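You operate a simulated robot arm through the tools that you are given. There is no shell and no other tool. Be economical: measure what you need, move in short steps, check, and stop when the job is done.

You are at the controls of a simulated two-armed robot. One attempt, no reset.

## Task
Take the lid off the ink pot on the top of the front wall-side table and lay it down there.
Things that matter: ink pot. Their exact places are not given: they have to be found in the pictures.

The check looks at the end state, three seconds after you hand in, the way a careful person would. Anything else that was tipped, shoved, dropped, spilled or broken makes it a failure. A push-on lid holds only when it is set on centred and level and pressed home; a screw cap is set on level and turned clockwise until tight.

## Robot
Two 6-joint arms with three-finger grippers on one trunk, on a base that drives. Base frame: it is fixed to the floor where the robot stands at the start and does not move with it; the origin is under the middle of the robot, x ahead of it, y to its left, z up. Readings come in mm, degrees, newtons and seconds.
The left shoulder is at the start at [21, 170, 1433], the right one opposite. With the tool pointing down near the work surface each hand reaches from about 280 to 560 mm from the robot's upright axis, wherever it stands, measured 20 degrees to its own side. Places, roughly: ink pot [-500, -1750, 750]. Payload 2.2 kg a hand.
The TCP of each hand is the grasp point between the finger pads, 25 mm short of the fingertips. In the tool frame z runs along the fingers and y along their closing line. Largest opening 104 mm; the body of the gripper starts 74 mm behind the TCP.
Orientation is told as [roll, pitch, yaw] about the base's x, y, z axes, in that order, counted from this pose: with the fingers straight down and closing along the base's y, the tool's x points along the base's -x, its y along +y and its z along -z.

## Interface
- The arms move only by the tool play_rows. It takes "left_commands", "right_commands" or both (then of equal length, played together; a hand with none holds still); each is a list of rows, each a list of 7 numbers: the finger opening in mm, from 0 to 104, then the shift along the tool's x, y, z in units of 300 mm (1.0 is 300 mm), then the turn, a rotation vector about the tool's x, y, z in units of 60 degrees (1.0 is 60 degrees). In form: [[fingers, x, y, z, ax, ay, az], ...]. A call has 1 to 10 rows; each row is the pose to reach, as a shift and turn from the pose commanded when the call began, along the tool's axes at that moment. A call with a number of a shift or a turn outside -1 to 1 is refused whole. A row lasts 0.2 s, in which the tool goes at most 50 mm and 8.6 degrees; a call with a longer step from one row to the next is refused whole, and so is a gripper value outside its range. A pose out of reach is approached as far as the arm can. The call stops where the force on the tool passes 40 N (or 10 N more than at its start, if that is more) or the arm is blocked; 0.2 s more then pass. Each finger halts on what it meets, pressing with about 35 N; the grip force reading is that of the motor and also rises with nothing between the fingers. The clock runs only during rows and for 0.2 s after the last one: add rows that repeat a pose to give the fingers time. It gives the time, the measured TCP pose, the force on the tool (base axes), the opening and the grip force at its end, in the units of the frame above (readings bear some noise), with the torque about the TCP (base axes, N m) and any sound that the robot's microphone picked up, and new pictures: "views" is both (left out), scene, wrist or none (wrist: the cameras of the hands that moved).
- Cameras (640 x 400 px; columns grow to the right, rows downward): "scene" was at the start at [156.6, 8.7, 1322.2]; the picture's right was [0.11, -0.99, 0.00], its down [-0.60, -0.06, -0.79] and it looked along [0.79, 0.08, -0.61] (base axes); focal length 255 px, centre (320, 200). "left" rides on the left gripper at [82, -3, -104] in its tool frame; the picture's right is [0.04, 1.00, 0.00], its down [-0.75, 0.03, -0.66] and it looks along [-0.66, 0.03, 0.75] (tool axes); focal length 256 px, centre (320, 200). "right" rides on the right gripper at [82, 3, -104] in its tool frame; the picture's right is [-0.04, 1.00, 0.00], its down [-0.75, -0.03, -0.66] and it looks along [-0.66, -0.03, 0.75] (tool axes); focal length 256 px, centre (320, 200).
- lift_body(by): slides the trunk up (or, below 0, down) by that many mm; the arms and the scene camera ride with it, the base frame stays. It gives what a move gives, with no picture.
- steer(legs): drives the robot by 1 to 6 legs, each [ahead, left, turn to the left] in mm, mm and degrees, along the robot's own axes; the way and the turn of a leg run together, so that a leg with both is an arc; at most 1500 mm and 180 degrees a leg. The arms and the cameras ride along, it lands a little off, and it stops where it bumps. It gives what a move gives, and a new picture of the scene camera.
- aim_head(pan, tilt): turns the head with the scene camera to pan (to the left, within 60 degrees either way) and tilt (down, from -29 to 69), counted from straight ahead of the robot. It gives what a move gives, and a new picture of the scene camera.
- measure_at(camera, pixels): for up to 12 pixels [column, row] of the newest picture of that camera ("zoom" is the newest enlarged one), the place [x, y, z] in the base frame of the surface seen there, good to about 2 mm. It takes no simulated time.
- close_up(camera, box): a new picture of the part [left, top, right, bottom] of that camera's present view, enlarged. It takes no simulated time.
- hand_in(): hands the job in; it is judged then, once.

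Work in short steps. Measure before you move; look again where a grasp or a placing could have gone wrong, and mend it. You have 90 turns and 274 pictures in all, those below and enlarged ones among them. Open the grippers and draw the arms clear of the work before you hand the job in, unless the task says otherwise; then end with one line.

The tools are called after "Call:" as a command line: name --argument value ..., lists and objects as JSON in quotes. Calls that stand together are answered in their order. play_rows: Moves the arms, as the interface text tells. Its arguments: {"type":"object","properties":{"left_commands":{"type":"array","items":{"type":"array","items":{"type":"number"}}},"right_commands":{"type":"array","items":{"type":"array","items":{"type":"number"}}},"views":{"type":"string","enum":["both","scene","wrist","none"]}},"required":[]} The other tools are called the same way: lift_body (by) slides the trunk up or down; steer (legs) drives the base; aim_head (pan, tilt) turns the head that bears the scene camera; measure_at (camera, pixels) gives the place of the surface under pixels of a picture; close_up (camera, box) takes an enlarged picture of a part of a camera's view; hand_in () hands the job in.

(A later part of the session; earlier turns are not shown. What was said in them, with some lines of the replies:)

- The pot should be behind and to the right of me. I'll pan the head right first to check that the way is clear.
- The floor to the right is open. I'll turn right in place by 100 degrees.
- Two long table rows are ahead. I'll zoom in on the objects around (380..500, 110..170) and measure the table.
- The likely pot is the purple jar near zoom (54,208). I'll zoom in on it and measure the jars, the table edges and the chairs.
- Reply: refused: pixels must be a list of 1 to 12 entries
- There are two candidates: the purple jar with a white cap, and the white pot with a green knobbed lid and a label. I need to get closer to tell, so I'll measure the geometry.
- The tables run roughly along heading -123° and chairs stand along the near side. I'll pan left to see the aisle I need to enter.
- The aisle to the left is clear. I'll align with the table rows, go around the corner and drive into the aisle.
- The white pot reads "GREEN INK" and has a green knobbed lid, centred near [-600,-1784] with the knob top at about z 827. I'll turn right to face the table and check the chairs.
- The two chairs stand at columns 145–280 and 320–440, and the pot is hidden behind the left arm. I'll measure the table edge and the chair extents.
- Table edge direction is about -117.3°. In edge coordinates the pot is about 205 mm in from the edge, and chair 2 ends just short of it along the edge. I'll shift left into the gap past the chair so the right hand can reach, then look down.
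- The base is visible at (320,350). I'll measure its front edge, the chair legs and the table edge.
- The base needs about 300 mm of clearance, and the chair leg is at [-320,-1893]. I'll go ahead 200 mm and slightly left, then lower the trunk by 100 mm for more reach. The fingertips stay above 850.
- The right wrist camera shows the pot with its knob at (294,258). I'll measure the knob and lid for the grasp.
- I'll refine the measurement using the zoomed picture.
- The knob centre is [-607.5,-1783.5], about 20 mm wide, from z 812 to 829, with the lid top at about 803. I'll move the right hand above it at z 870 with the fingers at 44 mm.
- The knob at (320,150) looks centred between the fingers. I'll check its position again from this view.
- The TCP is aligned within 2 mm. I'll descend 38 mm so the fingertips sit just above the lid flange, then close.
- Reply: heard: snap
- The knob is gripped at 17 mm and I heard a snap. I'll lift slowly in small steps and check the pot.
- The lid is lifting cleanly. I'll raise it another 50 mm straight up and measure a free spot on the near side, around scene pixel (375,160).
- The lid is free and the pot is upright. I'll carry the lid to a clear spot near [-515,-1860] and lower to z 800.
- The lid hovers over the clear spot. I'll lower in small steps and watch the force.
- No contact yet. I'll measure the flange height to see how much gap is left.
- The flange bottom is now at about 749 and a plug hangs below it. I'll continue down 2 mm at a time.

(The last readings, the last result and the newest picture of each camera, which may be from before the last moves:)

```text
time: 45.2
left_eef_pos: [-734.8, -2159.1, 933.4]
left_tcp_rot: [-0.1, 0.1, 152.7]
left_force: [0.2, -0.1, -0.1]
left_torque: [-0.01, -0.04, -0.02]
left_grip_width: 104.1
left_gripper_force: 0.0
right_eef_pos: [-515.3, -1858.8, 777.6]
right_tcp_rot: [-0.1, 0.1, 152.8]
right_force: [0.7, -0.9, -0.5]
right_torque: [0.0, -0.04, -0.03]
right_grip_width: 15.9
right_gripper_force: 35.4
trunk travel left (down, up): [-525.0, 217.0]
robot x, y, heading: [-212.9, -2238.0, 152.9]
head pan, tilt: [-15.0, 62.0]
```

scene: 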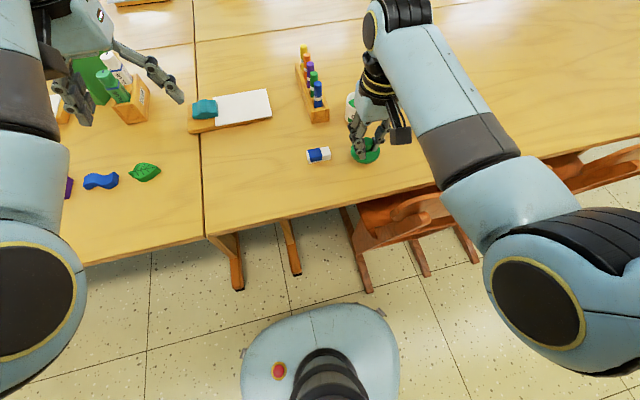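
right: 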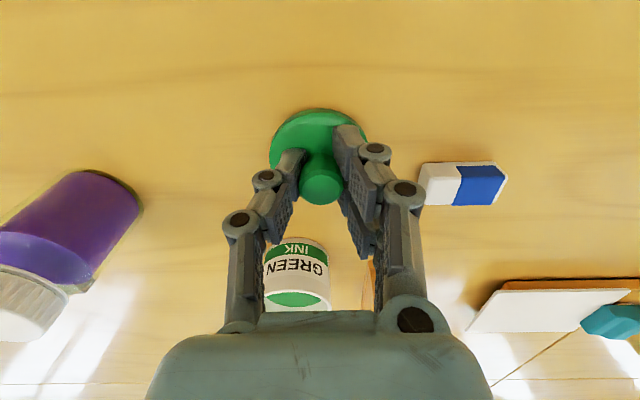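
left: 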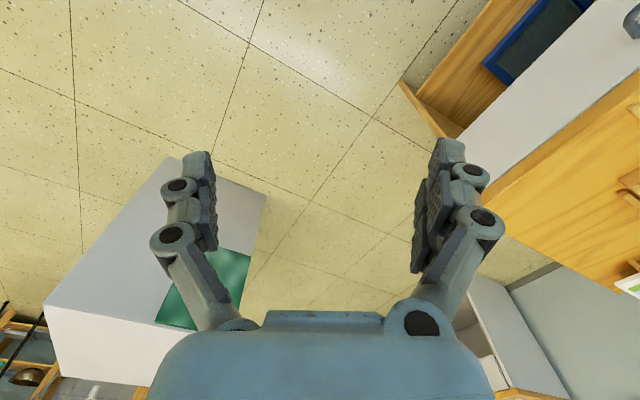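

There's still no contact, so I'll keep going in single small steps.

Call:
play_rows --right_commands '[[5, 0, 0, 0.005, 0, 0, 0]]' --views "none"

Call:
play_rows --right_commands '[[5, 0, 0, 0.005, 0, 0, 0]]' --views "none"

Call:
close_up --camera "scene" --box '[330, 120, 410, 180]'

```text
time: 45.6
left_eef_pos: [-735.2, -2158.2, 933.8]
left_tcp_rot: [0.1, -0.1, 152.8]
left_force: [0.1, 0.2, 0.3]
left_torque: [0.0, -0.03, -0.01]
left_grip_width: 104.0
left_gripper_force: 0.0
right_eef_pos: [-515.9, -1858.2, 776.1]
right_tcp_rot: [0.0, 0.1, 152.8]
right_force: [-0.4, 0.2, -0.1]
right_torque: [0.01, 0.0, -0.01]
right_grip_width: 15.9
right_gripper_force: 35.3
trunk travel left (down, up): [-525.0, 217.0]
robot x, y, heading: [-220.0, -2234.7, 152.8]
head pan, tilt: [-15.0, 62.0]
```

```text
time: 46.0
left_eef_pos: [-735.7, -2159.8, 933.5]
left_tcp_rot: [0.0, 0.1, 152.8]
left_force: [0.2, -0.3, -0.4]
left_torque: [-0.01, -0.02, -0.01]
left_grip_width: 104.0
left_gripper_force: 0.0
right_eef_pos: [-515.7, -1859.3, 775.6]
right_tcp_rot: [0.0, -0.1, 152.8]
right_force: [0.5, -0.4, 7.9]
right_torque: [0.02, -0.25, 0.01]
right_grip_width: 15.8
right_gripper_force: 35.3
trunk travel left (down, up): [-525.0, 217.0]
robot x, y, heading: [-216.5, -2235.1, 152.8]
head pan, tilt: [-15.0, 62.0]
```

```text
6.67 times, centred on (370, 150) of scene
```

zoom: 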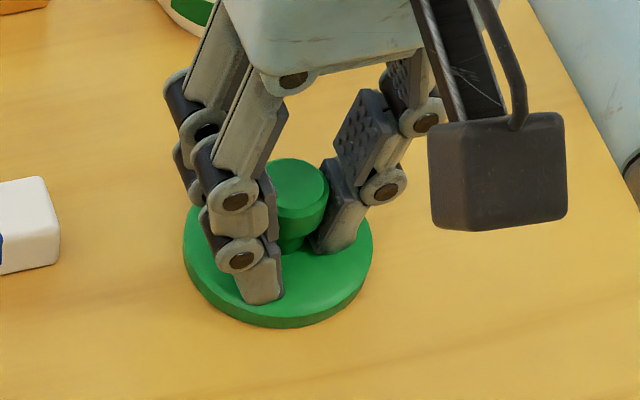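

Contact at 7.9 N and the lid is level on the table. I'll open and rise straight up.

Call:
play_rows --right_commands '[[30, 0, 0, 0, 0, 0, 0], [44, 0, 0, 0, 0, 0, 0], [44, 0, 0, 0, 0, 0, 0], [44, 0, 0, -0.1, 0, 0, 0], [44, 0, 0, -0.25, 0, 0, 0], [44, 0, 0, -0.4, 0, 0, 0], [44, 0.05, 0, -0.5, 0, 0, 0], [44, 0.1, 0, -0.6, 0, 0, 0]]'

Call:
close_up --camera "scene" --box '[300, 60, 460, 190]'

```text
time: 47.8
left_eef_pos: [-735.8, -2159.2, 932.5]
left_tcp_rot: [0.0, 0.0, 152.7]
left_force: [0.3, -0.1, -0.4]
left_torque: [-0.02, -0.03, 0.04]
left_grip_width: 103.8
left_gripper_force: 0.0
right_eef_pos: [-505.3, -1867.8, 906.8]
right_tcp_rot: [-1.0, -0.6, 152.6]
right_force: [-0.1, -0.2, 1.0]
right_torque: [-0.01, -0.01, 0.02]
right_grip_width: 43.8
right_gripper_force: 0.1
right hand out of reach, approached as far as the arm can: row 7, 8
trunk travel left (down, up): [-525.0, 217.0]
robot x, y, heading: [-217.3, -2231.1, 152.9]
head pan, tilt: [-15.0, 62.0]
```

scene: 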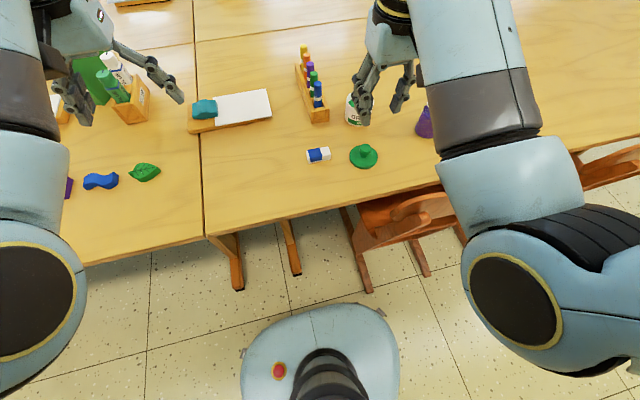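
right: 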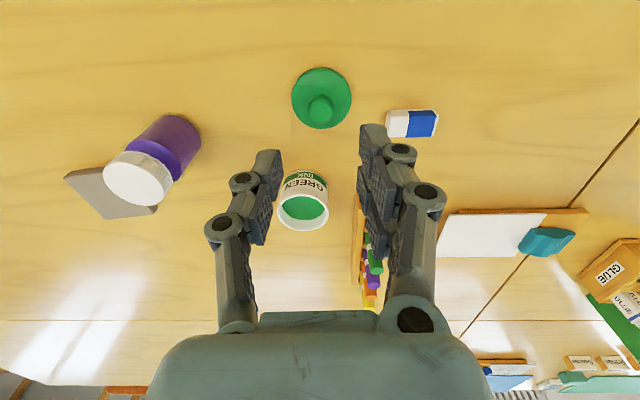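

```text
3.08 times, centred on (380, 125) of scene
```

zoom: 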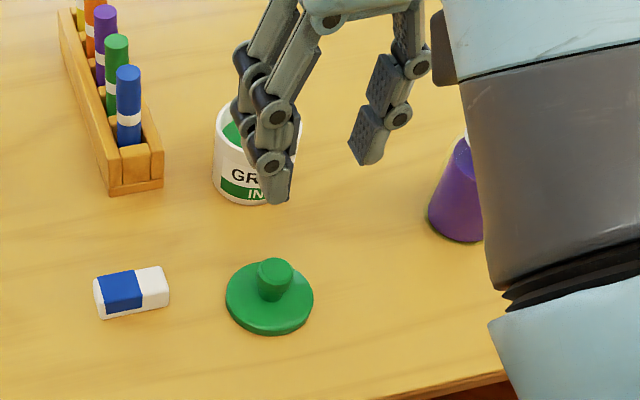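

The lid lies flat on the table, and the pot and its neighbours are untouched. I'll raise the trunk, open the gripper fully and back away.

Call:
lift_body --by 120

Call:
steer --legs '[[-300, 0, 0]]'

Call:
play_rows --right_commands '[[80, 0, 0, 0, 0, 0, 0], [104, 0, 0, 0, 0, 0, 0], [104, 0, 0, 0, 0, 0, 0]]' --views "scene"

```text
time: 49.3
left_eef_pos: [-734.6, -2158.8, 1052.7]
left_tcp_rot: [0.0, 0.1, 152.6]
left_force: [-0.5, -0.3, 0.2]
left_torque: [0.03, 0.0, 0.01]
left_grip_width: 104.0
left_gripper_force: 0.1
right_eef_pos: [-505.4, -1868.7, 1024.6]
right_tcp_rot: [-0.8, -0.1, 152.6]
right_force: [-1.0, 0.9, -0.7]
right_torque: [-0.01, -0.01, -0.05]
right_grip_width: 44.0
right_gripper_force: 0.1
trunk travel left (down, up): [-645.0, 97.0]
robot x, y, heading: [-215.7, -2234.1, 152.6]
head pan, tilt: [-15.0, 62.0]
```

```text
time: 51.4
left_eef_pos: [-465.3, -2297.9, 1052.9]
left_tcp_rot: [0.1, -0.1, 152.8]
left_force: [0.7, -0.5, 0.0]
left_torque: [-0.01, 0.0, 0.0]
left_grip_width: 103.8
left_gripper_force: 0.1
right_eef_pos: [-232.6, -2008.8, 1025.2]
right_tcp_rot: [-0.8, 0.0, 152.7]
right_force: [0.6, -0.9, -0.1]
right_torque: [-0.01, 0.04, 0.0]
right_grip_width: 43.8
right_gripper_force: 0.1
trunk travel left (down, up): [-645.0, 97.0]
robot x, y, heading: [53.9, -2371.5, 153.1]
head pan, tilt: [-15.0, 62.0]
```

scene: 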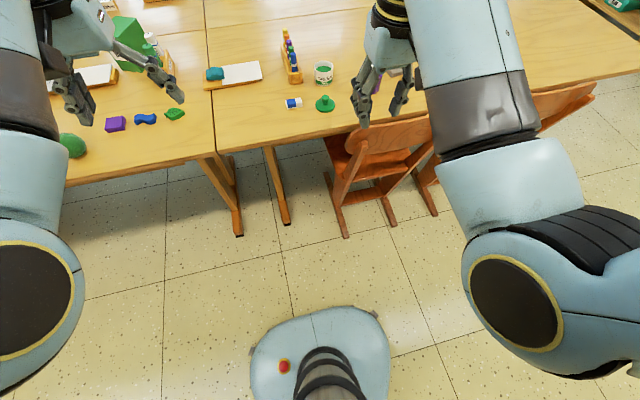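

```text
time: 52.2
left_eef_pos: [-466.5, -2296.8, 1052.4]
left_tcp_rot: [0.0, 0.0, 152.7]
left_force: [-0.9, 0.8, -0.6]
left_torque: [0.01, 0.02, -0.01]
left_grip_width: 103.8
left_gripper_force: 0.1
right_eef_pos: [-234.4, -2009.3, 1023.7]
right_tcp_rot: [-0.8, 0.1, 152.7]
right_force: [-0.1, -0.4, 0.5]
right_torque: [-0.01, -0.03, 0.01]
right_grip_width: 104.0
right_gripper_force: 0.1
trunk travel left (down, up): [-645.0, 97.0]
robot x, y, heading: [55.8, -2374.1, 152.9]
head pan, tilt: [-15.0, 62.0]
```

scene: 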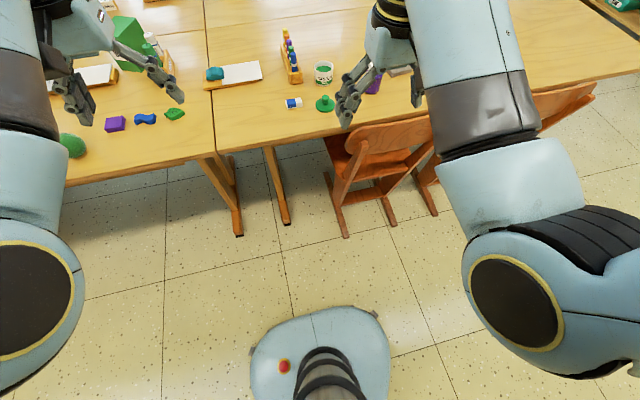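

The lid is off and lying on the same table, everything else stands as it was, and the arms are clear. I'll hand in.

Call:
hand_in

```text
The job is handed in.
```

The green ink pot's lid is off and lying flat on the table beside the pot; the pot stands open and upright, nothing else was moved, and I've handed the job in.
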